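You operate a simulated robot arm through the tools that you are given. There is no shell and no other tool. Be economical: measure what you need, move in short steps, check, and stop when the job is done.

You are at the controls of a simulated two-armed robot. One attempt, no reset.

## Task
Wipe the dust off the white door panel, then roll the film bubbles flat.
Fine: cream pad and orange roller; both go back where they lay. What is to be rubbed or washed off counts as gone when no trace of it is left.

Only the result counts: the job must be done as asked and must still hold three seconds after the hand-in. Knocking over, shifting, dropping, spilling or breaking anything else fails it.

## Robot
Two 7-joint arms with fingered hands on one trunk, on a base that drives. Base frame: it is fixed to the floor where the robot stands at the start and does not move with it; the origin is under the middle of the robot, x ahead of it, y to its left, z up; the surface under the hand at the start is at about z = 0.8. Lengths are in m, angles in rad, forces in N, time in s.
The left shoulder is at the start at [0.056, 0.269, 1.24], the right one opposite. Places, roughly: door panel dust [0.5, 0.5, 0.8]; film bubbles [0.5, 0.2, 0.8]. Payload 5 kg a hand.
The TCP of each hand is the grasp point between the finger pads, 0.052 m short of the fingertips. In the tool frame z runs along the fingers and y along their closing line. Largest opening 0.176 m; the body of the gripper starts 0.061 m behind the TCP. The gripper is a hand of 5 fingers: y runs from the thumb to the fingers, the wrist lies at [-0.026, -0.151, -0.269] in the tool frame.
Orientation is told as [roll, pitch, yaw] about the base's x, y, z axes, in that order, counted from this pose: with the fingers straight down and the wrist toward the robot, the tool's x, y and z point along [0, 1, 0], [1, 0, 0] and [0, 0, -1] of the base frame.

## Interface
- The arms move only by the tool move_arm. It takes "left_steps", "right_steps" or both (then of equal length, played together; a hand with none holds still); each is a list of rows, each a list of 6 numbers: the shift along the base's x, y, z in units of 50 mm (1.0 is 50 mm), then the turn, a rotation vector about the base's x, y, z in units of 4 degrees (1.0 is 4 degrees). In form: [[x, y, z, wx, wy, wz], ...]. A call has 1 to 12 rows; each row shifts and turns the commanded pose from where the row before left it. A call with a number of a shift or a turn outside -1 to 1 is refused whole. Each row takes 0.2 s and may step no farther than 0.05 m and 0.15 rad from the row before; otherwise, the whole call is refused. Where a pose cannot be reached the arm comes as near as it can. A force on the tool above 40 N (or 10 N above the force at the start of the call, whichever is more), or a blocked arm, ends the call early, and 0.2 s more pass. In this call time passes only in rows, and 0.2 s behind the last. It gives the time, the measured TCP pose, the force on the tool (base axes), the opening and the grip force at its end, in the units of the frame above (readings bear some noise), with the torque about the TCP (base axes, N m) and any sound that the robot's microphone picked up, and new pictures: "views" is both (left out), scene, wrist or none (wrist: the cameras of the hands that moved).
- Cameras (640 x 400 px; columns grow to the right, rows downward): "scene" is now at [0.1435, -0.0042, 1.451]; the picture's right is [-0.04, -1.00, 0.00], its down [-0.65, 0.03, -0.76] and it looks along [0.76, -0.03, -0.65] (base axes); focal length 214 px, centre (320, 200). "left" rides on the left gripper at [-0.102, -0.142, -0.203] in its tool frame; the picture's right is [-0.79, -0.29, 0.54], its down [0.56, -0.70, 0.44] and it looks along [0.25, 0.65, 0.72] (tool axes); focal length 275 px, centre (320, 200). "right" rides on the right gripper at [0.102, -0.142, -0.203] in its tool frame; the picture's right is [-0.79, 0.29, -0.54], its down [-0.56, -0.70, 0.44] and it looks along [-0.25, 0.65, 0.72] (tool axes); focal length 275 px, centre (320, 200). There is no depth. A picture from a camera that has moved, and an enlarged one, comes with that camera's place and axes in the base frame and with its lens.
- raise_lower(by): slides the trunk up (or, below 0, down) by that many m; the arms and the scene camera ride with it, the base frame stays. It gives what a move gives, with no picture.
- base_move(legs): drives the robot by 1 to 6 legs, each [ahead, turn to the left] in m and rad, along the robot's own axes; the way and the turn of a leg run together, so that a leg with both is an arc; at most 1.5 m and 3.142 rad a leg. The arms and the cameras ride along, it lands a little off, and it stops where it bumps. It gives what a move gives, and a new picture of the scene camera.
- set_fingers(index, middle, ring, little, thumb_bend, thumb_turn, hand): sets how far each is bent, from 0 (flat) to 100 (curled in); at 30 the hand is open as for a grip, at 70 the pads meet at the TCP. One left out holds its place. A second passes; each finger stops where it meets its share of the squeeze, and holds until it gets a number again. It is the only way to open and close the hand. It gives what a move gives, with no picture; readings hold the bend of each and the force on index, middle, ring, little, thumb and palm. thumb_turn goes from beside the hand (0) to across from the fingers (100), as for a grip.
- pan_tilt(pan, tilt): turns the head with the scene camera to pan (to the left, within 1.396 rad either way) and tilt (down, from -0.506 to 1.204), counted from straight ahead of the robot. It gives what a move gives, and a new picture of the scene camera.
- enlarge(camera, box): a new picture of the part [left, top, right, bottom] of that camera's present view, enlarged. It takes no simulated time.
- close_job(): hands the job in; it is judged then, once.

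Work in short steps. Places have to be worked out from the pictures, the camera data and where the tool is seen: move nearer, look again, correct. Check each grasp and each placing, and mend what went wrong. You have 120 turns and 260 pictures in all, those below and enlarged ones among them. Open the grippers and draw the arms clear of the work before you hand the job in, unless the task says otherwise; then end with one line.

The tools are called after "Emit:" as a command line: name --argument value ..., lists and objects as JSON in quotes. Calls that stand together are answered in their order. move_arm: Moves the arms, as the interface text tells. Its arguments: {"type":"object","properties":{"left_steps":{"type":"array","items":{"type":"array","items":{"type":"number"}}},"right_steps":{"type":"array","items":{"type":"array","items":{"type":"number"}}},"views":{"type":"string","enum":["both","scene","wrist","none"]}},"required":[]} The other tools are called the same way: raise_lower (by) slides the trunk up or down; set_fingers (index, middle, ring, little, thumb_bend, thumb_turn, hand) moves the fingers one by one; base_move (legs) drives the base; pan_tilt (pan, tilt) turns the head that bears the scene camera; enlarge (camera, box) takes an enlarged picture of a part of a camera's view; close_job () hands the job in.

At the start:

```text
time: 0.0
left_tool_pos: [0.7012, 0.6407, 1.1732]
left_orientation: [-0.001, 0.002, 0.002]
left_ft_force: [0.8, -1.1, -0.4]
left_ft_torque: [0.0, 0.02, 0.03]
left_finger_gap: 0.1754
left_finger_force: 0.0
left_shape: jaw
left_bend: [30.0, 30.0, 30.0, 30.0, 30.0, 98.0]
left_finger forces: [0.0, 0.0, 0.0, 0.1, 0.0, 0.1]
right_tool_pos: [0.7644, -0.009, 1.233]
right_orientation: [0.0, 0.0, 0.001]
right_ft_force: [-0.1, -1.2, -0.6]
right_ft_torque: [0.03, 0.0, 0.02]
right_finger_gap: 0.1755
right_finger_force: 0.1
right_shape: jaw
right_bend: [30.0, 30.0, 30.0, 30.0, 30.0, 98.0]
right_finger forces: [0.0, 0.0, 0.0, 0.0, 0.0, 0.0]
trunk travel left (down, up): [-0.4, 0.401]
robot x, y, heading: [-0.0032, 0.0007, 0.004]
head pan, tilt: [-0.042, 0.691]
```

scene: 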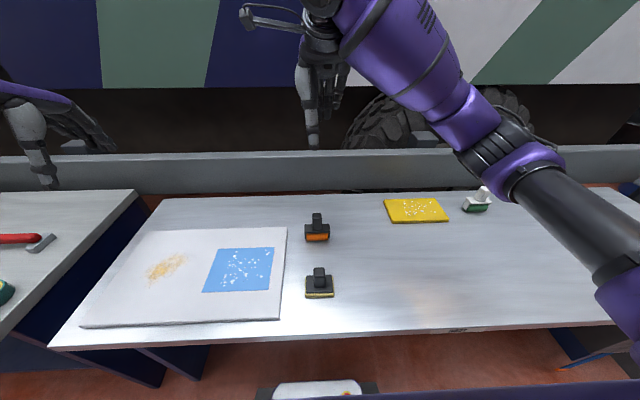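
right: 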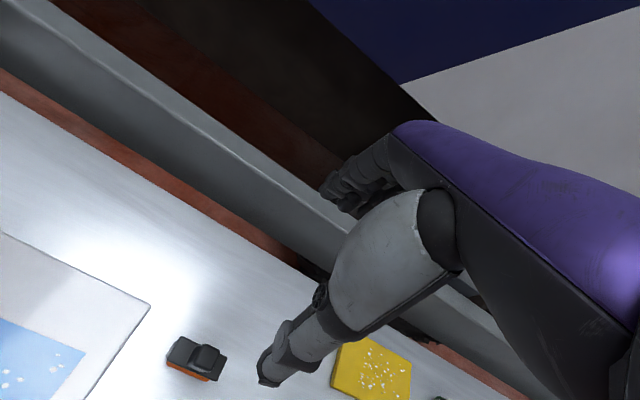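
left: 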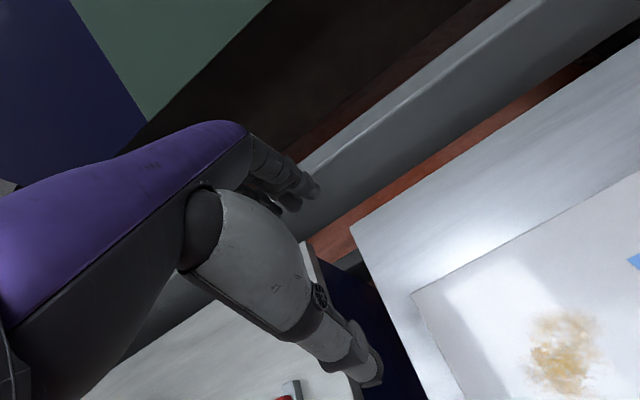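

I'll look closely at the tools and the door panel first.

Emit:
enlarge --camera "scene" --box '[270, 190, 370, 310]'

Emit:
enlarge --camera "scene" --box '[70, 210, 300, 340]'

```text
3.33 times, centred on (320, 250) of scene
camera zoom: at [0.1435, -0.0042, 1.451], right [-0.04, -1.0, 0.0], down [-0.65, 0.03, -0.76], along [0.76, -0.03, -0.65], focal length 715 px, centre (320, 33)
```

zoom: 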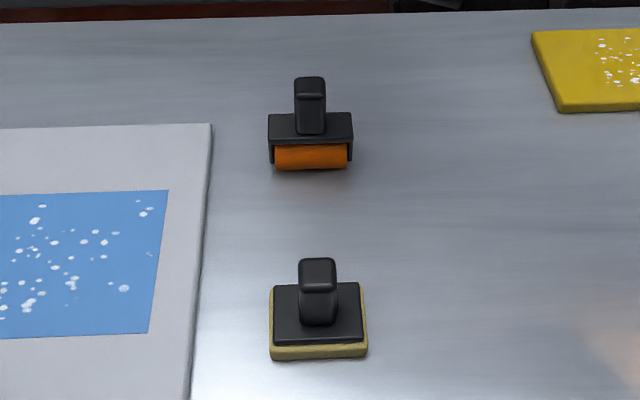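

```text
2.78 times, centred on (185, 275) of scene
camera zoom: at [0.1435, -0.0042, 1.451], right [-0.04, -1.0, 0.0], down [-0.65, 0.03, -0.76], along [0.76, -0.03, -0.65], focal length 597 px, centre (696, -9)
```

zoom: 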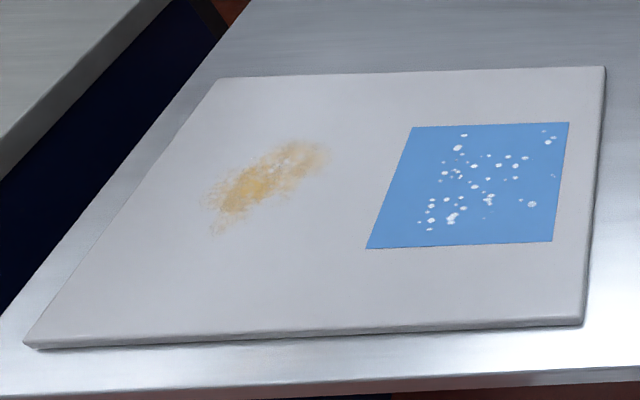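

The pad sits near (0.477, -0.014) and the roller near (0.70, -0.014), both with upright handles. I'll use the left hand for everything, so I first move the right arm aside and then back the base up.

Emit:
move_arm --right_steps '[[0, -1, 0, 0, 0, 0], [0, -1, 0, 0, 0, 0], [0, -1, 0, 0, 0, 0], [0, -1, 0, 0, 0, 0], [0, -1, 0, 0, 0, 0], [0, -1, 0, 0, 0, 0], [0, -1, 0, 0, 0, 0], [0, -1, 0, 0, 0, 0]]' --views "none"

Emit:
base_move --legs '[[-0.15, 0]]'

```text
time: 1.8
left_tool_pos: [0.6857, 0.6389, 1.1837]
left_orientation: [0.003, -0.013, 0.0]
left_ft_force: [-0.5, -3.0, 1.3]
left_ft_torque: [0.29, 0.0, 0.04]
left_finger_gap: 0.176
left_finger_force: 0.2
left_shape: jaw
left_bend: [30.0, 30.0, 30.0, 30.0, 30.0, 97.0]
left_finger forces: [0.0, 0.0, 0.1, 0.0, 0.1, 0.0]
right_tool_pos: [0.7455, -0.413, 1.2421]
right_orientation: [0.0, -0.011, 0.0]
right_ft_force: [0.3, -2.0, -0.9]
right_ft_torque: [0.14, 0.02, 0.03]
right_finger_gap: 0.1758
right_finger_force: 0.1
right_shape: jaw
right_bend: [30.0, 30.0, 30.0, 30.0, 30.0, 98.0]
right_finger forces: [0.0, 0.1, 0.0, 0.1, 0.0, 0.0]
trunk travel left (down, up): [-0.4, 0.401]
robot x, y, heading: [0.0006, 0.0001, -0.001]
head pan, tilt: [-0.042, 0.691]
```

```text
time: 3.5
left_tool_pos: [0.5316, 0.6404, 1.1845]
left_orientation: [0.003, -0.013, -0.001]
left_ft_force: [-1.5, -0.5, 1.0]
left_ft_torque: [0.04, -0.14, 0.02]
left_finger_gap: 0.176
left_finger_force: 0.0
left_shape: jaw
left_bend: [30.0, 30.0, 30.0, 30.0, 30.0, 97.0]
left_finger forces: [0.0, 0.1, 0.0, 0.0, 0.0, 0.0]
right_tool_pos: [0.5915, -0.4114, 1.2463]
right_orientation: [0.0, -0.013, -0.002]
right_ft_force: [-1.0, -0.9, 1.4]
right_ft_torque: [-0.02, -0.23, -0.09]
right_finger_gap: 0.1758
right_finger_force: 0.1
right_shape: jaw
right_bend: [30.0, 30.0, 30.0, 30.0, 30.0, 98.0]
right_finger forces: [0.0, 0.0, 0.0, 0.1, 0.1, 0.0]
trunk travel left (down, up): [-0.4, 0.401]
robot x, y, heading: [-0.1499, 0.0003, -0.004]
head pan, tilt: [-0.042, 0.691]
camera scene: at [-0.0112, -0.0045, 1.4513], right [-0.04, -1.0, 0.0], down [-0.65, 0.03, -0.76], along [0.76, -0.03, -0.65], focal length 214 px, centre (320, 200)
```

scene: 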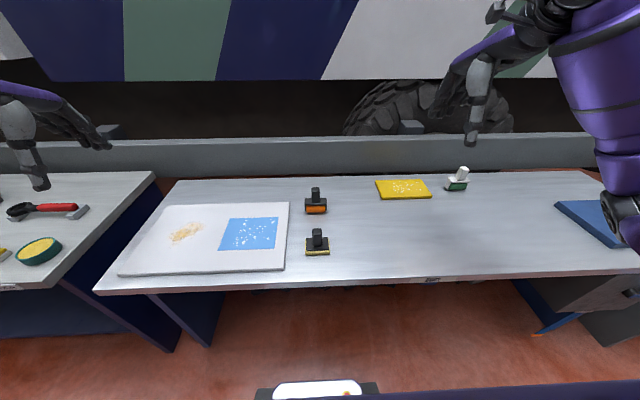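

Now I enlarge both tools from this second viewpoint to triangulate their heights.

Emit:
enlarge --camera "scene" --box '[285, 175, 350, 265]'

Emit:
enlarge --camera "scene" --box '[110, 190, 300, 290]'

```text
4.44 times, centred on (318, 220) of scene
camera zoom: at [-0.0112, -0.0045, 1.4513], right [-0.04, -1.0, 0.0], down [-0.65, 0.03, -0.76], along [0.76, -0.03, -0.65], focal length 953 px, centre (331, 111)
```

zoom: 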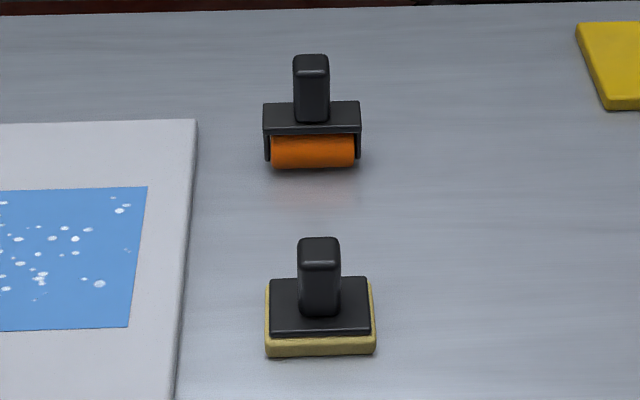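

```text
3.37 times, centred on (205, 240) of scene
camera zoom: at [-0.0112, -0.0045, 1.4513], right [-0.04, -1.0, 0.0], down [-0.65, 0.03, -0.76], along [0.76, -0.03, -0.65], focal length 722 px, centre (707, 65)
```

zoom: 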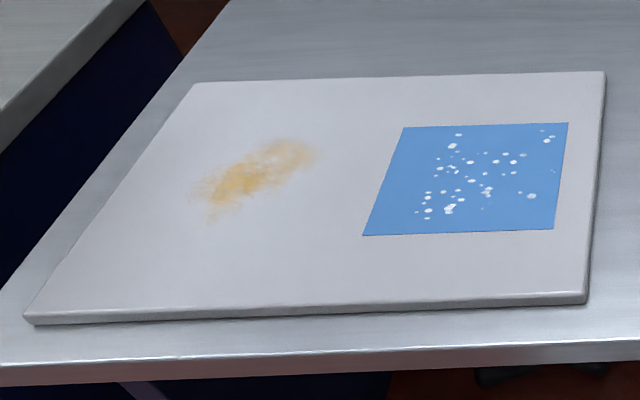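

The pad handle comes out at about (0.479, -0.014) with its top at 0.888, and the plate top is near 0.826. I bring the left hand across, still high.

Emit:
move_arm --left_steps '[[0, -1, 0, 0, 0, 0], [0, -1, 0, 0, 0, 0], [0, -1, 0, 0, 0, 0], [0, -1, 0, 0, 0, 0], [0, -1, 0, 0, 0, 0], [0, -1, 0, 0, 0, 0], [0, -1, 0, 0, 0, 0], [0, -1, 0, 0, 0, 0], [0, -1, 0, 0, 0, 0], [0, -1, 0, 0, 0, 0], [0, -1, 0, 0, 0, 0], [0, -1, 0, 0, 0, 0]]'

```text
time: 6.1
left_tool_pos: [0.5204, 0.0389, 1.1914]
left_orientation: [0.002, -0.026, 0.0]
left_ft_force: [-0.1, -1.0, -0.9]
left_ft_torque: [0.16, 0.05, 0.05]
left_finger_gap: 0.1758
left_finger_force: 0.1
left_shape: jaw
left_bend: [30.0, 30.0, 30.0, 30.0, 30.0, 97.0]
left_finger forces: [0.0, 0.0, 0.1, 0.0, 0.0, 0.1]
right_tool_pos: [0.5769, -0.4154, 1.2522]
right_orientation: [0.0, -0.025, -0.005]
right_ft_force: [-0.9, -2.5, -1.0]
right_ft_torque: [0.34, 0.05, 0.09]
right_finger_gap: 0.1761
right_finger_force: 0.0
right_shape: jaw
right_bend: [30.0, 30.0, 30.0, 30.0, 30.0, 98.0]
right_finger forces: [0.1, 0.0, 0.1, 0.1, 0.1, 0.1]
trunk travel left (down, up): [-0.4, 0.401]
robot x, y, heading: [-0.1522, 0.0003, 0.001]
head pan, tilt: [-0.042, 0.691]
camera scene: at [-0.0092, -0.0067, 1.4509], right [-0.04, -1.0, 0.0], down [-0.65, 0.03, -0.76], along [0.76, -0.03, -0.65], focal length 214 px, centre (320, 200)
camera left: at [0.3723, -0.0631, 1.39], right [-0.27, -0.79, -0.55], down [-0.69, 0.56, -0.46], along [0.67, 0.26, -0.7], focal length 275 px, centre (320, 200)
```

scene: 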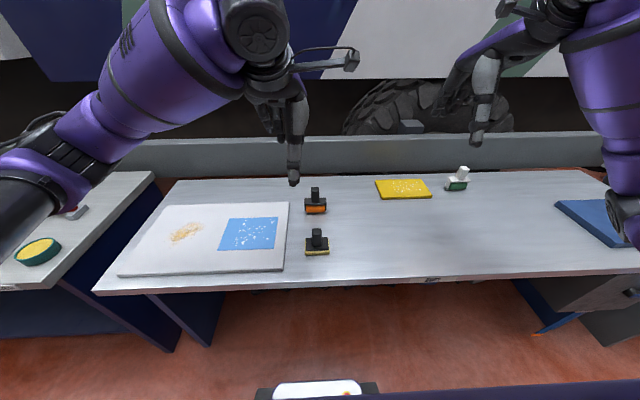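
left: 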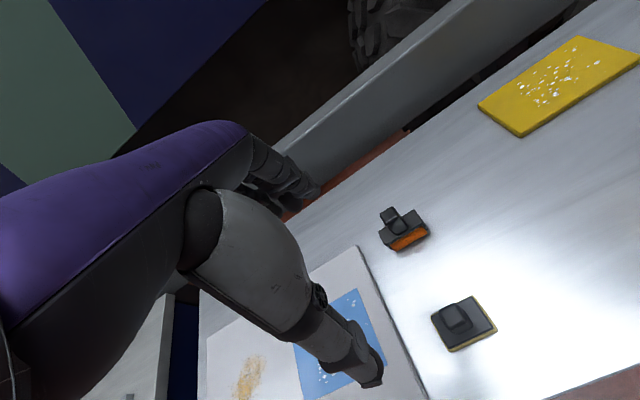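

The hand has drifted slightly, by -0.026 pitch. I correct for that, line up over the pad handle and come down to about z = 0.98.

Emit:
move_arm --left_steps '[[-0.4, -0.5, 0, 0, 0.2, 0], [-0.4, -0.55, 0, 0, 0.2, 0], [0, 0, -1, 0, 0, 0], [0, 0, -1, 0, 0, 0], [0, 0, -1, 0, 0, 0], [0, 0, -1, 0, 0, 0], [0, 0, -0.2, 0, 0, 0]]'

```text
time: 7.7
left_tool_pos: [0.4785, -0.0127, 0.9817]
left_orientation: [0.001, 0.0, 0.0]
left_ft_force: [0.6, -0.2, 1.2]
left_ft_torque: [0.01, 0.05, 0.01]
left_finger_gap: 0.1756
left_finger_force: 0.0
left_shape: jaw
left_bend: [30.0, 30.0, 30.0, 30.0, 30.0, 98.0]
left_finger forces: [0.0, 0.1, 0.0, 0.1, 0.1, 0.0]
right_tool_pos: [0.5765, -0.4116, 1.2537]
right_orientation: [-0.003, -0.028, -0.001]
right_ft_force: [0.0, -0.3, -0.1]
right_ft_torque: [0.0, -0.01, 0.01]
right_finger_gap: 0.1759
right_finger_force: 0.1
right_shape: jaw
right_bend: [30.0, 30.0, 30.0, 30.0, 30.0, 97.0]
right_finger forces: [0.0, 0.0, 0.0, 0.0, 0.0, 0.0]
trunk travel left (down, up): [-0.4, 0.401]
robot x, y, heading: [-0.1516, 0.0014, -0.0]
head pan, tilt: [-0.042, 0.691]
camera scene: at [-0.0095, -0.0048, 1.4512], right [-0.04, -1.0, 0.0], down [-0.65, 0.03, -0.76], along [0.76, -0.03, -0.65], focal length 214 px, centre (320, 200)
camera left: at [0.3366, -0.1138, 1.1857], right [-0.29, -0.79, -0.54], down [-0.7, 0.56, -0.44], along [0.65, 0.25, -0.72], focal length 275 px, centre (320, 200)
```

scene: 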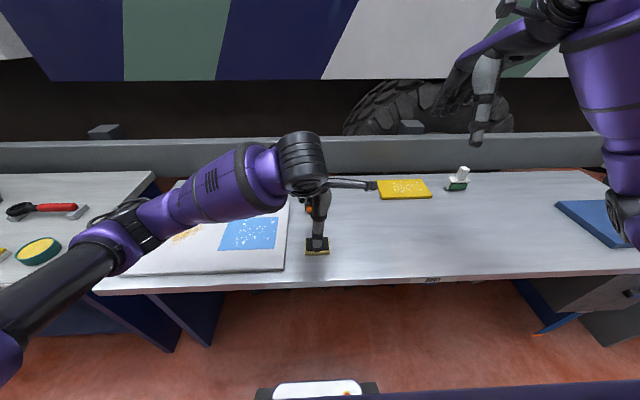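
left: 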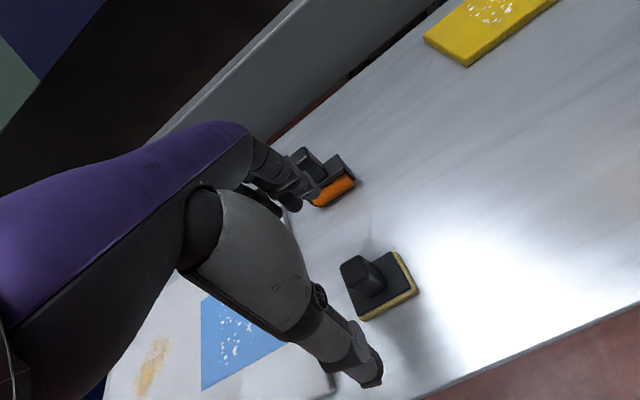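

The handle shows right where expected in the left camera. I go down to about z = 0.888.

Emit:
move_arm --left_steps '[[0, 0, -0.7, 0, 0, 0], [0, 0, -0.7, 0, 0, 0], [0, 0, -0.47, 0, 0, 0]]'

```text
time: 8.5
left_tool_pos: [0.4785, -0.0103, 0.8873]
left_orientation: [0.002, 0.004, 0.0]
left_ft_force: [0.5, 0.3, 0.9]
left_ft_torque: [-0.01, 0.11, -0.01]
left_finger_gap: 0.176
left_finger_force: 0.1
left_shape: jaw
left_bend: [30.0, 30.0, 30.0, 30.0, 30.0, 98.0]
left_finger forces: [0.0, 0.0, 0.0, 0.0, 0.1, 0.0]
right_tool_pos: [0.576, -0.4111, 1.2542]
right_orientation: [-0.001, -0.026, -0.001]
right_ft_force: [0.6, -0.4, -0.2]
right_ft_torque: [0.01, 0.05, 0.02]
right_finger_gap: 0.1761
right_finger_force: 0.1
right_shape: jaw
right_bend: [30.0, 30.0, 30.0, 30.0, 30.0, 97.0]
right_finger forces: [0.1, 0.0, 0.1, 0.1, 0.1, 0.1]
trunk travel left (down, up): [-0.4, 0.401]
robot x, y, heading: [-0.1513, 0.0019, 0.001]
head pan, tilt: [-0.042, 0.691]
camera scene: at [-0.0089, -0.0045, 1.451], right [-0.04, -1.0, 0.0], down [-0.65, 0.03, -0.76], along [0.76, -0.03, -0.65], focal length 214 px, centre (320, 200)
camera left: at [0.3364, -0.1133, 1.0912], right [-0.29, -0.79, -0.54], down [-0.7, 0.56, -0.44], along [0.65, 0.25, -0.72], focal length 275 px, centre (320, 200)
```

scene: 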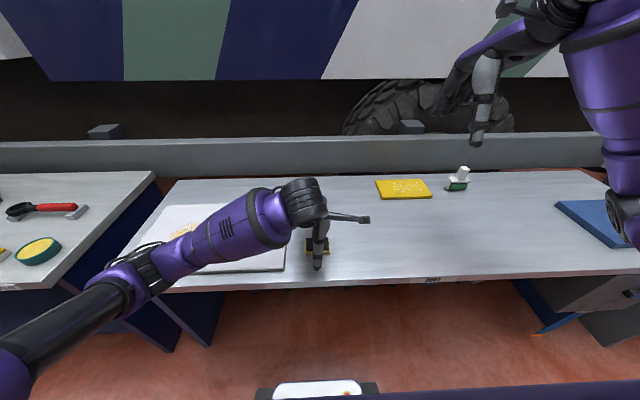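
left: 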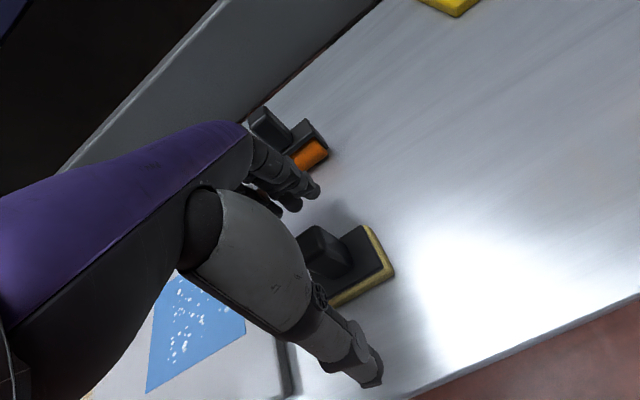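

The handle is between the thumb and the fingers. I close gently to just short of contact, then to the grip.

Emit:
set_fingers --hand "left" --index 58 --middle 58 --ring 58 --little 58 --thumb_bend 58

Emit:
enlarge --camera "left" --box '[200, 150, 440, 400]'

```text
time: 9.5
left_tool_pos: [0.4776, -0.011, 0.8887]
left_orientation: [0.002, 0.001, 0.0]
left_ft_force: [0.2, -0.2, 0.5]
left_ft_torque: [-0.01, 0.03, -0.03]
left_finger_gap: 0.0689
left_finger_force: 0.1
left_shape: fingers
left_bend: [57.0, 57.0, 57.0, 57.0, 57.0, 98.0]
left_finger forces: [0.0, 0.0, 0.0, 0.1, 0.0, 0.0]
right_tool_pos: [0.5756, -0.4126, 1.2541]
right_orientation: [-0.001, -0.027, -0.002]
right_ft_force: [0.5, -0.1, -0.2]
right_ft_torque: [-0.01, -0.01, 0.0]
right_finger_gap: 0.176
right_finger_force: 0.1
right_shape: jaw
right_bend: [30.0, 30.0, 30.0, 30.0, 30.0, 97.0]
right_finger forces: [0.1, 0.1, 0.1, 0.1, 0.1, 0.1]
trunk travel left (down, up): [-0.4, 0.401]
robot x, y, heading: [-0.1525, -0.0006, 0.001]
head pan, tilt: [-0.042, 0.691]
```

```text
1.60 times, centred on (320, 275) of left
camera zoom: at [0.3357, -0.1134, 1.0915], right [-0.29, -0.79, -0.54], down [-0.7, 0.56, -0.44], along [0.65, 0.25, -0.72], focal length 440 px, centre (320, 80)
```

zoom: 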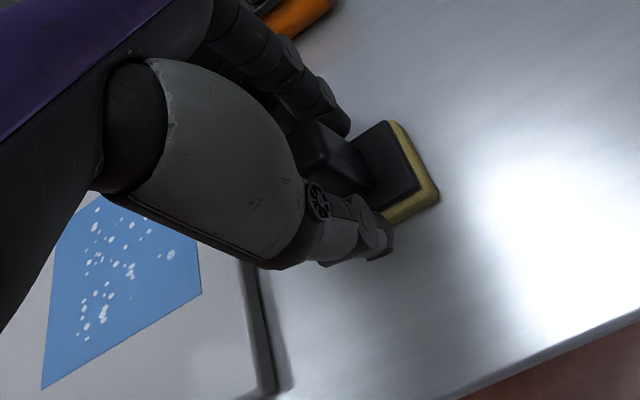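

The thumb lines up with the front face of the handle. Now I close to grip.

Emit:
set_fingers --hand "left" --index 72 --middle 72 --ring 72 --little 72 --thumb_bend 72

Emit:
enlarge --camera "left" --box '[200, 150, 440, 400]'

```text
time: 10.5
left_tool_pos: [0.4763, -0.0119, 0.888]
left_orientation: [0.001, 0.002, -0.002]
left_ft_force: [0.9, 0.6, -0.7]
left_ft_torque: [0.07, -0.02, -0.01]
left_finger_gap: 0.0397
left_finger_force: 19.9
left_shape: fingers
left_bend: [65.0, 65.0, 72.0, 72.0, 64.0, 96.0]
left_finger forces: [10.7, 9.0, 0.0, 0.0, 19.5, 0.1]
right_tool_pos: [0.5763, -0.4128, 1.2544]
right_orientation: [-0.002, -0.025, -0.001]
right_ft_force: [0.0, 0.1, 1.0]
right_ft_torque: [0.02, 0.01, 0.01]
right_finger_gap: 0.1761
right_finger_force: 0.0
right_shape: jaw
right_bend: [30.0, 30.0, 30.0, 30.0, 30.0, 97.0]
right_finger forces: [0.0, 0.1, 0.1, 0.0, 0.1, 0.0]
trunk travel left (down, up): [-0.4, 0.401]
robot x, y, heading: [-0.1517, -0.0019, -0.002]
head pan, tilt: [-0.042, 0.691]
```

```text
1.60 times, centred on (320, 275) of left
camera zoom: at [0.3358, -0.1135, 1.0914], right [-0.29, -0.79, -0.54], down [-0.7, 0.56, -0.44], along [0.65, 0.25, -0.72], focal length 440 px, centre (320, 80)
```

zoom: 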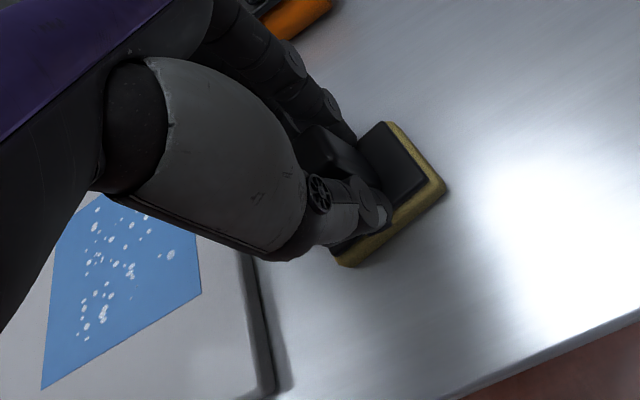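

The index, middle and thumb hold the handle with about 20 N. I lift straight up and check.

Emit:
move_arm --left_steps '[[0, 0, 0.6, 0, 0, 0], [0, 0, 1, 0, 0, 0], [0, 0, 0.4, 0, 0, 0]]'

```text
time: 11.3
left_tool_pos: [0.4774, -0.0113, 0.9894]
left_orientation: [0.004, 0.003, -0.004]
left_ft_force: [0.3, 0.6, -2.8]
left_ft_torque: [0.03, -0.04, -0.01]
left_finger_gap: 0.0397
left_finger_force: 15.8
left_shape: fingers
left_bend: [64.0, 68.0, 72.0, 72.0, 65.0, 97.0]
left_finger forces: [12.0, 3.9, 0.0, 0.1, 15.6, 0.1]
right_tool_pos: [0.5777, -0.4129, 1.2528]
right_orientation: [-0.001, -0.026, -0.002]
right_ft_force: [0.1, -0.2, -0.5]
right_ft_torque: [0.03, 0.01, 0.04]
right_finger_gap: 0.1758
right_finger_force: 0.2
right_shape: jaw
right_bend: [30.0, 30.0, 30.0, 30.0, 30.0, 97.0]
right_finger forces: [0.0, 0.0, 0.0, 0.0, 0.1, 0.1]
trunk travel left (down, up): [-0.4, 0.401]
robot x, y, heading: [-0.1535, 0.0005, -0.001]
head pan, tilt: [-0.042, 0.691]
camera scene: at [-0.0092, -0.0047, 1.451], right [-0.04, -1.0, 0.0], down [-0.65, 0.03, -0.76], along [0.76, -0.03, -0.65], focal length 214 px, centre (320, 200)
camera left: at [0.3361, -0.1133, 1.1924], right [-0.29, -0.79, -0.54], down [-0.7, 0.56, -0.44], along [0.65, 0.25, -0.72], focal length 275 px, centre (320, 200)
```

scene: 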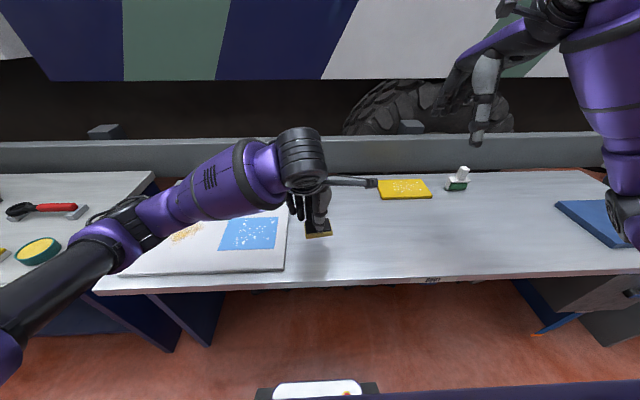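
left: 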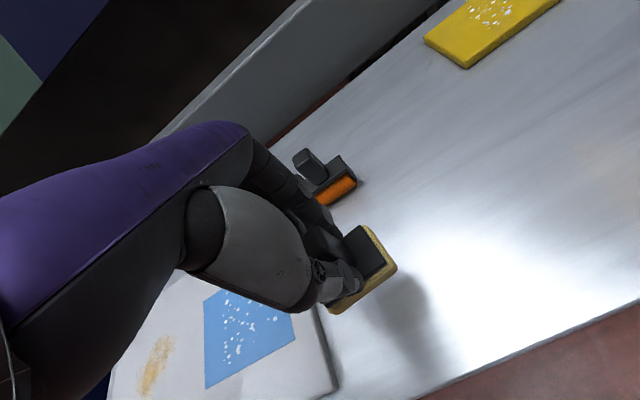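

It's held, though it looks slightly skewed. I zoom in to judge how much.

Emit:
enlarge --camera "scene" --box '[270, 170, 370, 250]'

Emit:
enlarge --camera "left" --box '[240, 180, 440, 340]'

```text
5.00 times, centred on (320, 210) of scene
camera zoom: at [-0.0092, -0.0047, 1.451], right [-0.04, -1.0, 0.0], down [-0.65, 0.03, -0.76], along [0.76, -0.03, -0.65], focal length 1072 px, centre (320, 150)
```

zoom: 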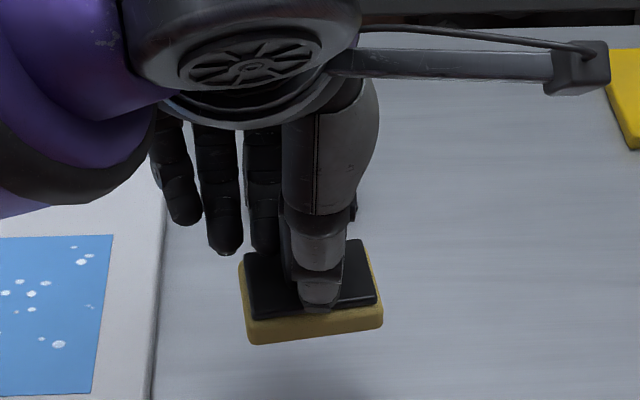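

```text
2.50 times, centred on (340, 260) of left
camera zoom: at [0.3361, -0.1133, 1.1924], right [-0.29, -0.79, -0.54], down [-0.7, 0.56, -0.44], along [0.65, 0.25, -0.72], focal length 688 px, centre (270, 50)
```

zoom: 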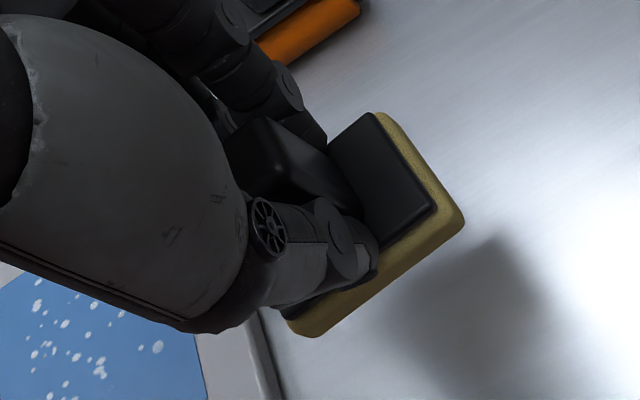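

The pad is held firmly with only about 5° of skew, which is fine. I carry it over to the start of the dust area, staying high.

Emit:
move_arm --left_steps '[[0, 0.5, 0, 0, 0, 0], [0, 1, 0, 0, 0, 0], [0, 1, 0, 0, 0, 0], [0, 1, 0, 0, 0, 0], [0, 1, 0, 0, 0, 0], [0, 1, 0, 0, 0, 0], [0, 1, 0, 0, 0, 0], [0, 1, 0, 0, 0, 0], [0, 1, 0, 0, 0, 0], [0, 1, 0, 0, 0, 0], [0, 1, 0, 0, 0, 0], [-0.2, 0.6, 0, 0, 0, 0]]'

```text
time: 13.9
left_tool_pos: [0.4668, 0.5432, 0.9872]
left_orientation: [0.004, 0.003, -0.004]
left_ft_force: [-1.3, 0.6, -2.2]
left_ft_torque: [0.0, -0.03, 0.04]
left_finger_gap: 0.0393
left_finger_force: 15.3
left_shape: fingers
left_bend: [64.0, 68.0, 72.0, 72.0, 65.0, 97.0]
left_finger forces: [11.9, 3.8, 0.0, 0.0, 15.4, 0.1]
right_tool_pos: [0.5757, -0.4104, 1.2543]
right_orientation: [-0.002, -0.028, -0.003]
right_ft_force: [-0.4, 1.1, 0.2]
right_ft_torque: [-0.05, -0.04, -0.02]
right_finger_gap: 0.176
right_finger_force: 0.1
right_shape: jaw
right_bend: [30.0, 30.0, 30.0, 30.0, 30.0, 97.0]
right_finger forces: [0.1, 0.1, 0.0, 0.0, 0.0, 0.0]
trunk travel left (down, up): [-0.4, 0.401]
robot x, y, heading: [-0.1531, -0.0014, 0.004]
head pan, tilt: [-0.042, 0.691]
camera scene: at [-0.0101, -0.0041, 1.4512], right [-0.04, -1.0, 0.0], down [-0.65, 0.03, -0.76], along [0.76, -0.03, -0.65], focal length 214 px, centre (320, 200)
camera left: at [0.3245, 0.4411, 1.1907], right [-0.29, -0.79, -0.54], down [-0.7, 0.56, -0.44], along [0.65, 0.25, -0.72], focal length 275 px, centre (320, 200)
```

scene: 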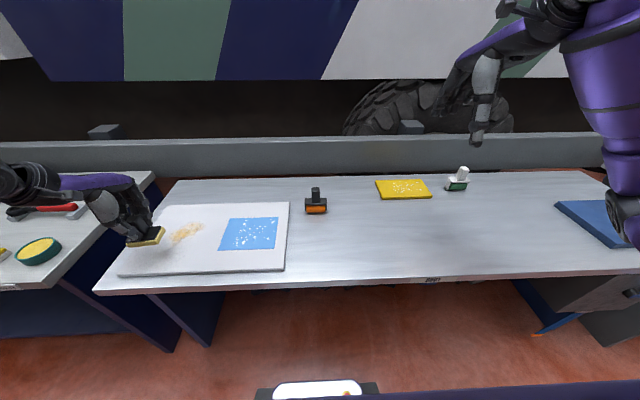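
left: 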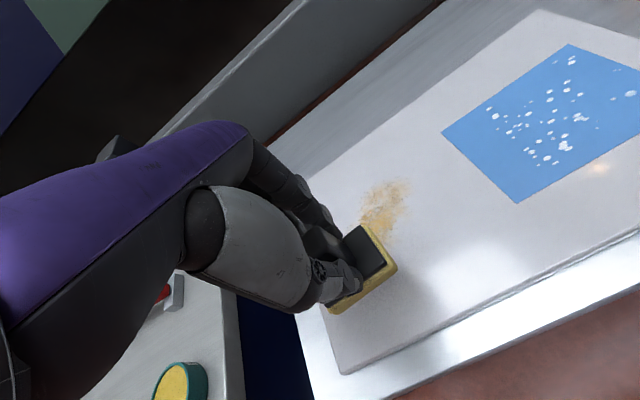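

The pad is over the front-left of the dust. I lower it in small steps until it touches the panel.

Emit:
move_arm --left_steps '[[0, 0, -0.7, 0, 0, 0], [0, 0, -0.4, 0, 0, 0], [0, 0, -0.12, 0, 0, 0], [0, 0, -0.12, 0, 0, 0], [0, 0, -0.12, 0, 0, 0]]' --views "none"

```text
time: 15.1
left_tool_pos: [0.469, 0.5412, 0.9161]
left_orientation: [0.001, 0.001, -0.002]
left_ft_force: [0.1, 0.6, -2.1]
left_ft_torque: [0.01, -0.02, -0.02]
left_finger_gap: 0.0398
left_finger_force: 15.3
left_shape: fingers
left_bend: [64.0, 68.0, 72.0, 72.0, 65.0, 97.0]
left_finger forces: [12.0, 3.8, 0.0, 0.0, 15.4, 0.0]
right_tool_pos: [0.5768, -0.4112, 1.2543]
right_orientation: [-0.001, -0.027, -0.002]
right_ft_force: [0.2, 0.9, -1.5]
right_ft_torque: [-0.02, 0.03, -0.03]
right_finger_gap: 0.1761
right_finger_force: 0.0
right_shape: jaw
right_bend: [30.0, 30.0, 30.0, 30.0, 30.0, 97.0]
right_finger forces: [0.0, 0.0, 0.1, 0.0, 0.0, 0.0]
trunk travel left (down, up): [-0.4, 0.401]
robot x, y, heading: [-0.1517, 0.0019, -0.004]
head pan, tilt: [-0.042, 0.691]
```

There's no contact yet at z = 0.916, so I continue down in small steps.

Emit:
move_arm --left_steps '[[0, 0, -0.08, 0, 0, 0], [0, 0, -0.08, 0, 0, 0], [0, 0, -0.08, 0, 0, 0]]' --views "none"

```text
time: 15.9
left_tool_pos: [0.468, 0.5401, 0.9067]
left_orientation: [0.002, -0.001, 0.0]
left_ft_force: [-4.3, 2.0, 22.1]
left_ft_torque: [-0.22, -0.07, 0.01]
left_finger_gap: 0.0393
left_finger_force: 23.0
left_shape: fingers
left_bend: [64.0, 69.0, 72.0, 72.0, 65.0, 97.0]
left_finger forces: [22.0, 4.1, 0.1, 0.0, 20.3, 0.0]
right_tool_pos: [0.5745, -0.4134, 1.2549]
right_orientation: [-0.002, -0.026, -0.002]
right_ft_force: [-0.4, -0.2, 0.8]
right_ft_torque: [-0.03, 0.0, 0.05]
right_finger_gap: 0.1761
right_finger_force: 0.0
right_shape: jaw
right_bend: [30.0, 30.0, 30.0, 30.0, 30.0, 97.0]
right_finger forces: [0.1, 0.1, 0.1, 0.0, 0.1, 0.1]
trunk travel left (down, up): [-0.4, 0.401]
robot x, y, heading: [-0.1529, 0.0011, -0.003]
head pan, tilt: [-0.042, 0.691]
```

Contact is at about 0.907 with 22 N. I ease off 2 mm and make a first stroke forward along x.

Emit:
move_arm --left_steps '[[0, 0, -0.0, 0, 0, 0], [0.3, 0, 0.04, 0, 0, 0], [0.5, 0, 0, 0, 0, 0], [0.5, 0, 0, 0, 0, 0], [0.5, 0, 0, 0, 0, 0], [0.5, 0, 0, 0, 0, 0], [0.5, 0, 0, 0, 0, 0]]'

```text
time: 17.5
left_tool_pos: [0.6069, 0.5424, 0.9081]
left_orientation: [0.003, 0.001, -0.003]
left_ft_force: [-3.9, -1.3, 19.5]
left_ft_torque: [-0.31, 0.0, -0.05]
left_finger_gap: 0.0396
left_finger_force: 22.1
left_shape: fingers
left_bend: [65.0, 69.0, 72.0, 72.0, 65.0, 97.0]
left_finger forces: [21.6, 3.7, 0.0, 0.0, 19.4, 0.0]
right_tool_pos: [0.5764, -0.4131, 1.2548]
right_orientation: [0.0, -0.028, -0.003]
right_ft_force: [-0.8, 0.2, -0.9]
right_ft_torque: [0.05, 0.03, 0.01]
right_finger_gap: 0.1761
right_finger_force: 0.1
right_shape: jaw
right_bend: [30.0, 30.0, 30.0, 30.0, 30.0, 97.0]
right_finger forces: [0.0, 0.0, 0.0, 0.0, 0.0, 0.0]
trunk travel left (down, up): [-0.4, 0.401]
robot x, y, heading: [-0.154, 0.0012, -0.002]
head pan, tilt: [-0.042, 0.691]
camera scene: at [-0.0109, -0.0056, 1.4512], right [-0.04, -1.0, 0.0], down [-0.65, 0.03, -0.76], along [0.76, -0.03, -0.65], focal length 214 px, centre (320, 200)
camera left: at [0.4652, 0.4404, 1.1102], right [-0.29, -0.79, -0.54], down [-0.7, 0.56, -0.44], along [0.65, 0.25, -0.72], focal length 275 px, centre (320, 200)
```

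scene: 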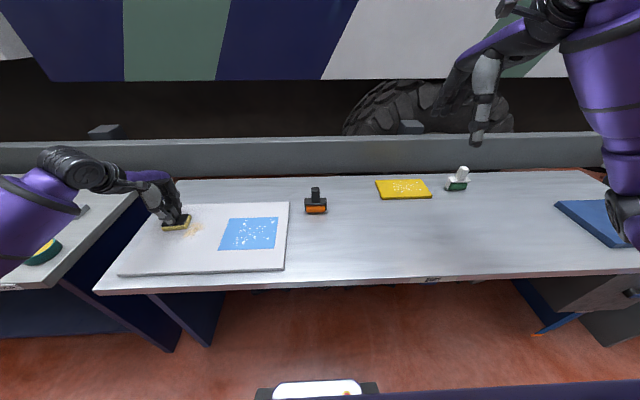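
left: 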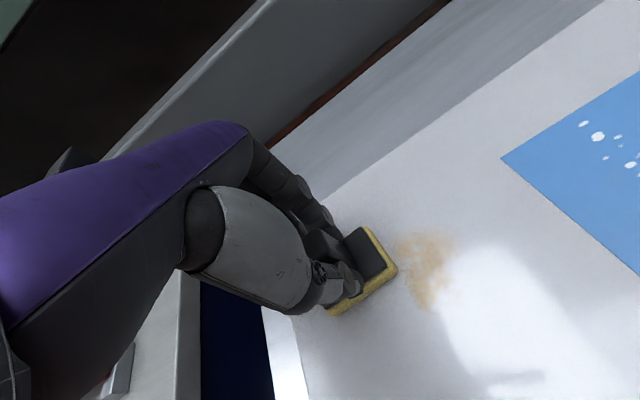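

The pad lifts the dust cleanly. I finish this lane, step over by 55 mm and stroke back.

Emit:
move_arm --left_steps '[[0.5, 0, 0, 0, 0, 0], [0.2, 0, 0, 0, 0, 0], [0, -0.5, 0, 0, 0, 0], [0, -0.5, 0, 0, 0, 0], [-0.5, 0, 0, 0, 0, 0], [-0.5, 0, 0, 0, 0, 0], [-0.5, 0, 0, 0, 0, 0], [-0.5, 0, 0, 0, 0, 0], [-0.5, 0, 0, 0, 0, 0], [-0.5, 0, 0, 0, 0, 0], [-0.5, 0, 0, 0, 0, 0], [-0.4, 0, 0, 0, 0, 0]]'

```text
time: 20.1
left_tool_pos: [0.4461, 0.4943, 0.9079]
left_orientation: [0.004, 0.0, 0.0]
left_ft_force: [9.4, 1.0, 34.1]
left_ft_torque: [-0.5, -1.54, 0.21]
left_finger_gap: 0.0395
left_finger_force: 33.7
left_shape: fingers
left_bend: [63.0, 68.0, 72.0, 72.0, 66.0, 97.0]
left_finger forces: [48.8, 4.5, 0.0, 0.0, 14.6, 0.0]
right_tool_pos: [0.5767, -0.4142, 1.2541]
right_orientation: [0.0, -0.028, -0.003]
right_ft_force: [0.8, -0.4, 0.5]
right_ft_torque: [0.05, 0.02, -0.02]
right_finger_gap: 0.1761
right_finger_force: 0.1
right_shape: jaw
right_bend: [30.0, 30.0, 30.0, 30.0, 30.0, 97.0]
right_finger forces: [0.0, 0.0, 0.1, 0.0, 0.0, 0.0]
trunk travel left (down, up): [-0.4, 0.401]
robot x, y, heading: [-0.1525, 0.0005, -0.004]
head pan, tilt: [-0.042, 0.691]
camera scene: at [-0.0106, -0.0057, 1.4512], right [-0.04, -1.0, 0.0], down [-0.65, 0.03, -0.76], along [0.76, -0.03, -0.65], focal length 214 px, centre (320, 200)
camera left: at [0.3047, 0.3912, 1.1104], right [-0.29, -0.79, -0.54], down [-0.7, 0.56, -0.44], along [0.65, 0.25, -0.71], focal length 275 px, centre (320, 200)
```

scene: 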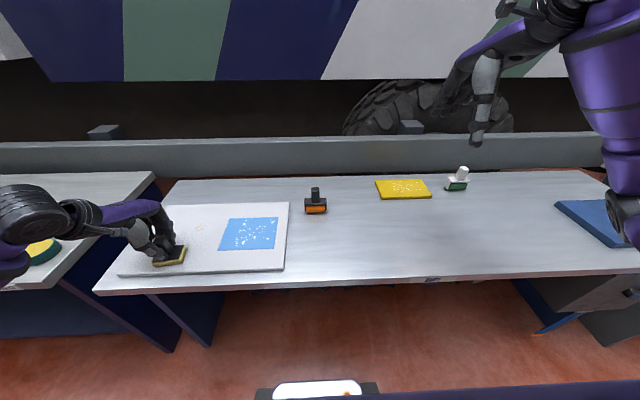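
left: 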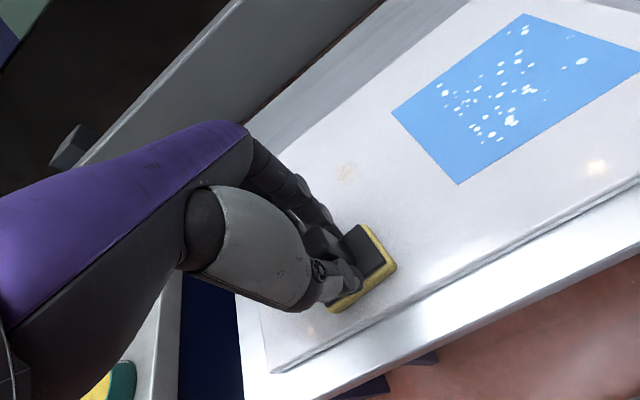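

Only a faint patch near (0.59, 0.44) remains. I ease the pressure, step over to y ≈ 0.44 and stroke forward and back.

Emit:
move_arm --left_steps '[[0.1, -0.4, 0.05, 0, 0, 0], [0.1, -0.6, 0, 0, 0, 0], [0.5, 0, 0, 0, 0, 0], [0.5, 0, 0, 0, 0, 0], [0.5, 0, 0, 0, 0, 0], [0.5, 0, 0, 0, 0, 0], [0.5, 0, 0, 0, 0, 0], [0.5, 0, 0, 0, 0, 0], [0.4, 0, 0, 0, 0, 0]]'

```text
time: 22.1
left_tool_pos: [0.628, 0.443, 0.9072]
left_orientation: [0.002, 0.002, -0.001]
left_ft_force: [-0.9, -0.1, 3.3]
left_ft_torque: [-0.11, -0.09, -0.02]
left_finger_gap: 0.0395
left_finger_force: 18.8
left_shape: fingers
left_bend: [64.0, 69.0, 72.0, 72.0, 65.0, 97.0]
left_finger forces: [16.7, 3.9, 0.0, 0.0, 16.3, 0.0]
right_tool_pos: [0.5765, -0.4128, 1.2541]
right_orientation: [-0.002, -0.026, -0.002]
right_ft_force: [1.2, 0.1, 0.4]
right_ft_torque: [0.03, 0.04, 0.0]
right_finger_gap: 0.1761
right_finger_force: 0.0
right_shape: jaw
right_bend: [30.0, 30.0, 30.0, 30.0, 30.0, 97.0]
right_finger forces: [0.1, 0.0, 0.0, 0.0, 0.0, 0.1]
trunk travel left (down, up): [-0.4, 0.401]
robot x, y, heading: [-0.1538, 0.0018, -0.003]
head pan, tilt: [-0.042, 0.691]
camera scene: at [-0.0095, -0.0047, 1.451], right [-0.04, -1.0, 0.0], down [-0.65, 0.03, -0.76], along [0.76, -0.03, -0.65], focal length 214 px, centre (320, 200)
camera left: at [0.4866, 0.341, 1.1109], right [-0.29, -0.79, -0.54], down [-0.7, 0.56, -0.44], along [0.65, 0.25, -0.72], focal length 275 px, centre (320, 200)
```

scene: 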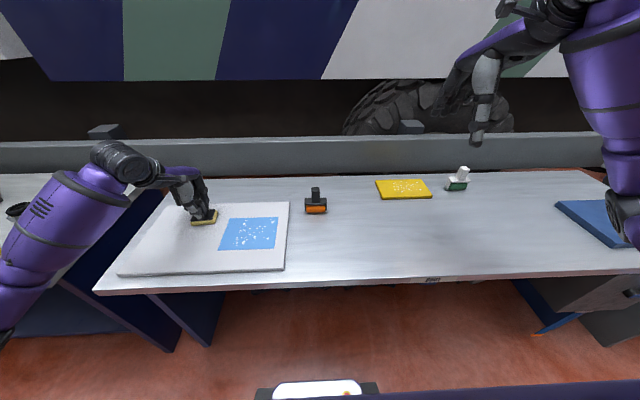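
left: 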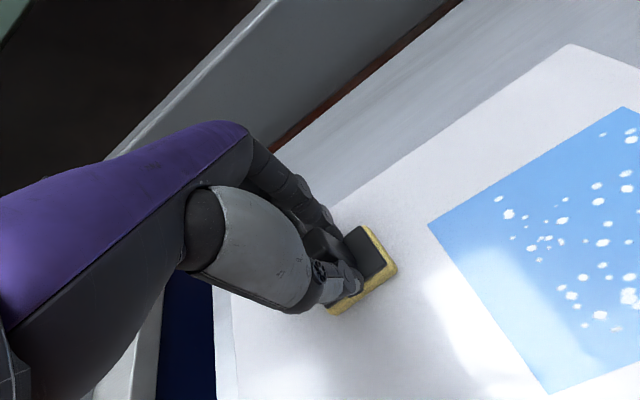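

That lane looks clean. To be sure no trace is left, I do overlapping passes with a little more pressure, back along y ≈ 0.44.

Emit:
move_arm --left_steps '[[0.2, 0, -0.04, 0, 0, 0], [-0.5, 0.1, 0, 0, 0, 0], [-0.5, 0, 0, 0, 0, 0], [-0.5, 0, 0, 0, 0, 0], [-0.5, 0, 0, 0, 0, 0], [-0.5, 0, 0, 0, 0, 0], [-0.5, 0, 0, 0, 0, 0], [-0.3, 0, 0, 0, 0, 0], [0, 0.5, 0.03, 0, 0, 0], [0, 0.5, 0, 0, 0, 0]]' --views "none"

Emit:
move_arm --left_steps '[[0, 0.4, 0, 0, 0, 0], [0.5, 0, 0, 0, 0, 0], [0.5, 0, 0, 0, 0, 0], [0.5, 0, 0, 0, 0, 0], [0.5, 0, 0, 0, 0, 0], [0.5, 0, 0, 0, 0, 0], [0.5, 0, 0, 0, 0, 0], [0.4, 0, 0, 0, 0, 0], [0, 0, 0.5, 0, 0, 0], [0, 0, 1, 0, 0, 0], [-0.5, 0.5, 0.2, 0, 0, 0]]'

```text
time: 24.3
left_tool_pos: [0.4698, 0.4977, 0.9078]
left_orientation: [0.004, 0.003, -0.002]
left_ft_force: [-1.4, -0.2, 9.6]
left_ft_torque: [-0.31, -0.25, -0.12]
left_finger_gap: 0.0393
left_finger_force: 23.1
left_shape: fingers
left_bend: [64.0, 68.0, 72.0, 72.0, 66.0, 97.0]
left_finger forces: [23.8, 3.7, 0.0, 0.0, 17.6, 0.0]
right_tool_pos: [0.576, -0.4135, 1.2548]
right_orientation: [-0.003, -0.028, -0.003]
right_ft_force: [-0.7, -0.1, 0.5]
right_ft_torque: [0.01, 0.0, 0.0]
right_finger_gap: 0.1759
right_finger_force: 0.0
right_shape: jaw
right_bend: [30.0, 30.0, 30.0, 30.0, 30.0, 97.0]
right_finger forces: [0.1, 0.0, 0.1, 0.0, 0.0, 0.0]
trunk travel left (down, up): [-0.4, 0.401]
robot x, y, heading: [-0.1535, 0.0015, -0.003]
head pan, tilt: [-0.042, 0.691]
```

```text
time: 26.7
left_tool_pos: [0.6155, 0.5444, 0.9944]
left_orientation: [0.0, 0.002, -0.002]
left_ft_force: [-1.8, 1.0, -3.6]
left_ft_torque: [-0.15, -0.1, -0.07]
left_finger_gap: 0.0398
left_finger_force: 15.6
left_shape: fingers
left_bend: [64.0, 68.0, 72.0, 72.0, 66.0, 97.0]
left_finger forces: [12.1, 4.2, 0.0, 0.0, 15.6, 0.0]
right_tool_pos: [0.575, -0.4087, 1.2563]
right_orientation: [-0.003, -0.029, 0.002]
right_ft_force: [-1.4, 1.7, 2.7]
right_ft_torque: [-0.36, -0.16, -0.09]
right_finger_gap: 0.176
right_finger_force: 0.0
right_shape: jaw
right_bend: [30.0, 30.0, 30.0, 30.0, 30.0, 97.0]
right_finger forces: [0.1, 0.0, 0.1, 0.1, 0.1, 0.0]
trunk travel left (down, up): [-0.4, 0.401]
robot x, y, heading: [-0.1527, -0.0021, -0.005]
head pan, tilt: [-0.042, 0.691]
camera scene: at [-0.0107, -0.0019, 1.4514], right [-0.04, -1.0, 0.0], down [-0.65, 0.03, -0.76], along [0.76, -0.03, -0.65], focal length 214 px, centre (320, 200)
camera left: at [0.4742, 0.4431, 1.1975], right [-0.29, -0.79, -0.54], down [-0.7, 0.56, -0.44], along [0.65, 0.25, -0.72], focal length 275 px, centre (320, 200)
```

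scene: 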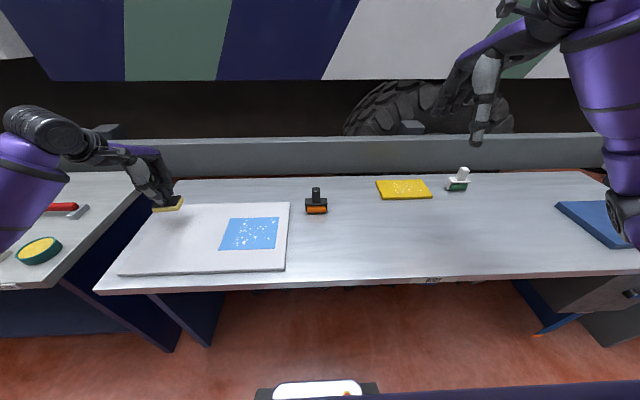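
left: 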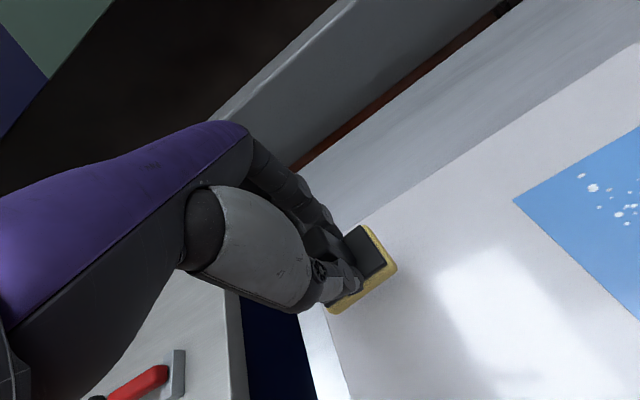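

I inspect the panel for any remaining dust.

Emit:
enlarge --camera "scene" --box '[115, 195, 295, 285]'

Emit:
enlarge --camera "left" --box '[300, 150, 640, 400]'

```text
3.56 times, centred on (205, 240) of scene
camera zoom: at [-0.0107, -0.0019, 1.4514], right [-0.04, -1.0, 0.0], down [-0.65, 0.03, -0.76], along [0.76, -0.03, -0.65], focal length 763 px, centre (729, 58)
```

zoom: 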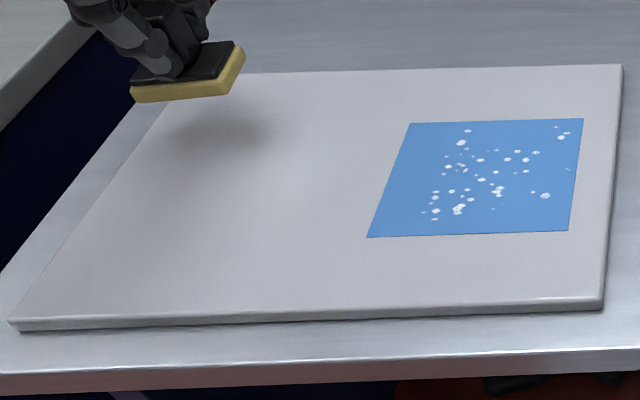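

```text
1.60 times, centred on (470, 275) of left
camera zoom: at [0.4742, 0.4431, 1.1975], right [-0.29, -0.79, -0.54], down [-0.7, 0.56, -0.44], along [0.65, 0.25, -0.72], focal length 440 px, centre (80, 80)
```

zoom: 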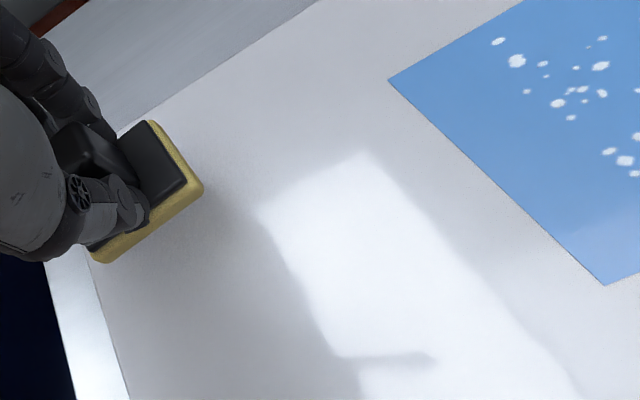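

The panel is clean. I carry the pad back above its home spot, turning it about -5° to cancel the skew.

Emit:
move_arm --left_steps '[[-0.24, -0.92, 0, 0, 0, 0], [-0.24, -0.92, 0, 0, 0, 0], [-0.24, -0.92, 0, 0, 0, 0], [-0.24, -0.92, 0, 0, 0, 0], [-0.24, -0.92, 0, 0, 0, 0], [-0.24, -0.92, 0, 0, 0, 0], [-0.24, -0.92, 0, 0, 0, 0], [-0.24, -0.92, 0, 0, 0, 0], [-0.24, -0.92, 0, 0, 0, 0], [-0.24, -0.92, 0, 0, 0, 0], [-0.2, -0.95, 0, 0, 0, -0.6], [-0.2, -0.95, 0, 0, 0, -0.6]]'

```text
time: 29.3
left_tool_pos: [0.4775, -0.0142, 0.9931]
left_orientation: [0.003, 0.002, -0.083]
left_ft_force: [1.0, -1.0, -2.2]
left_ft_torque: [0.08, 0.02, 0.0]
left_finger_gap: 0.0394
left_finger_force: 15.9
left_shape: fingers
left_bend: [64.0, 68.0, 72.0, 72.0, 66.0, 97.0]
left_finger forces: [11.9, 4.0, 0.0, 0.1, 15.3, 0.0]
right_tool_pos: [0.5763, -0.4141, 1.2528]
right_orientation: [-0.001, -0.027, -0.003]
right_ft_force: [0.1, -2.3, 0.0]
right_ft_torque: [0.3, -0.02, 0.05]
right_finger_gap: 0.1761
right_finger_force: 0.0
right_shape: jaw
right_bend: [30.0, 30.0, 30.0, 30.0, 30.0, 98.0]
right_finger forces: [0.0, 0.1, 0.0, 0.1, 0.0, 0.0]
trunk travel left (down, up): [-0.4, 0.401]
robot x, y, heading: [-0.1527, 0.0021, -0.002]
head pan, tilt: [-0.042, 0.691]
camera scene: at [-0.0095, -0.0063, 1.451], right [-0.04, -1.0, 0.0], down [-0.65, 0.03, -0.76], along [0.76, -0.03, -0.65], focal length 214 px, centre (320, 200)
camera left: at [0.3278, -0.104, 1.196], right [-0.35, -0.76, -0.54], down [-0.65, 0.62, -0.44], along [0.67, 0.2, -0.72], focal length 275 px, centre (320, 200)
```

scene: 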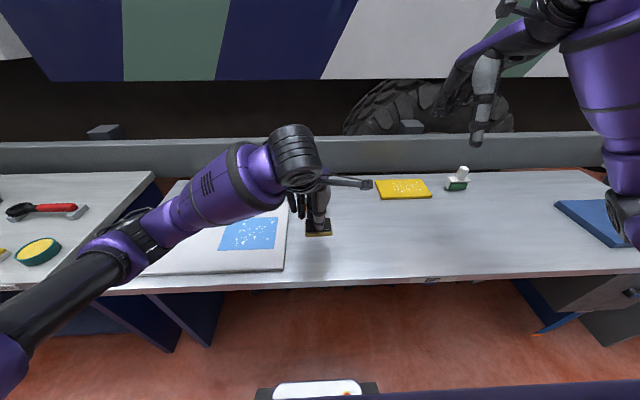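
left: 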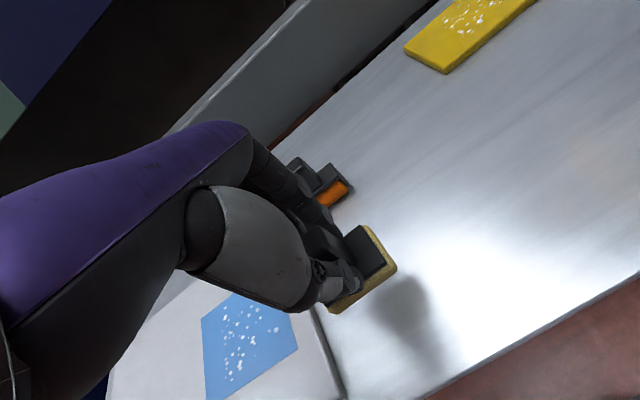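

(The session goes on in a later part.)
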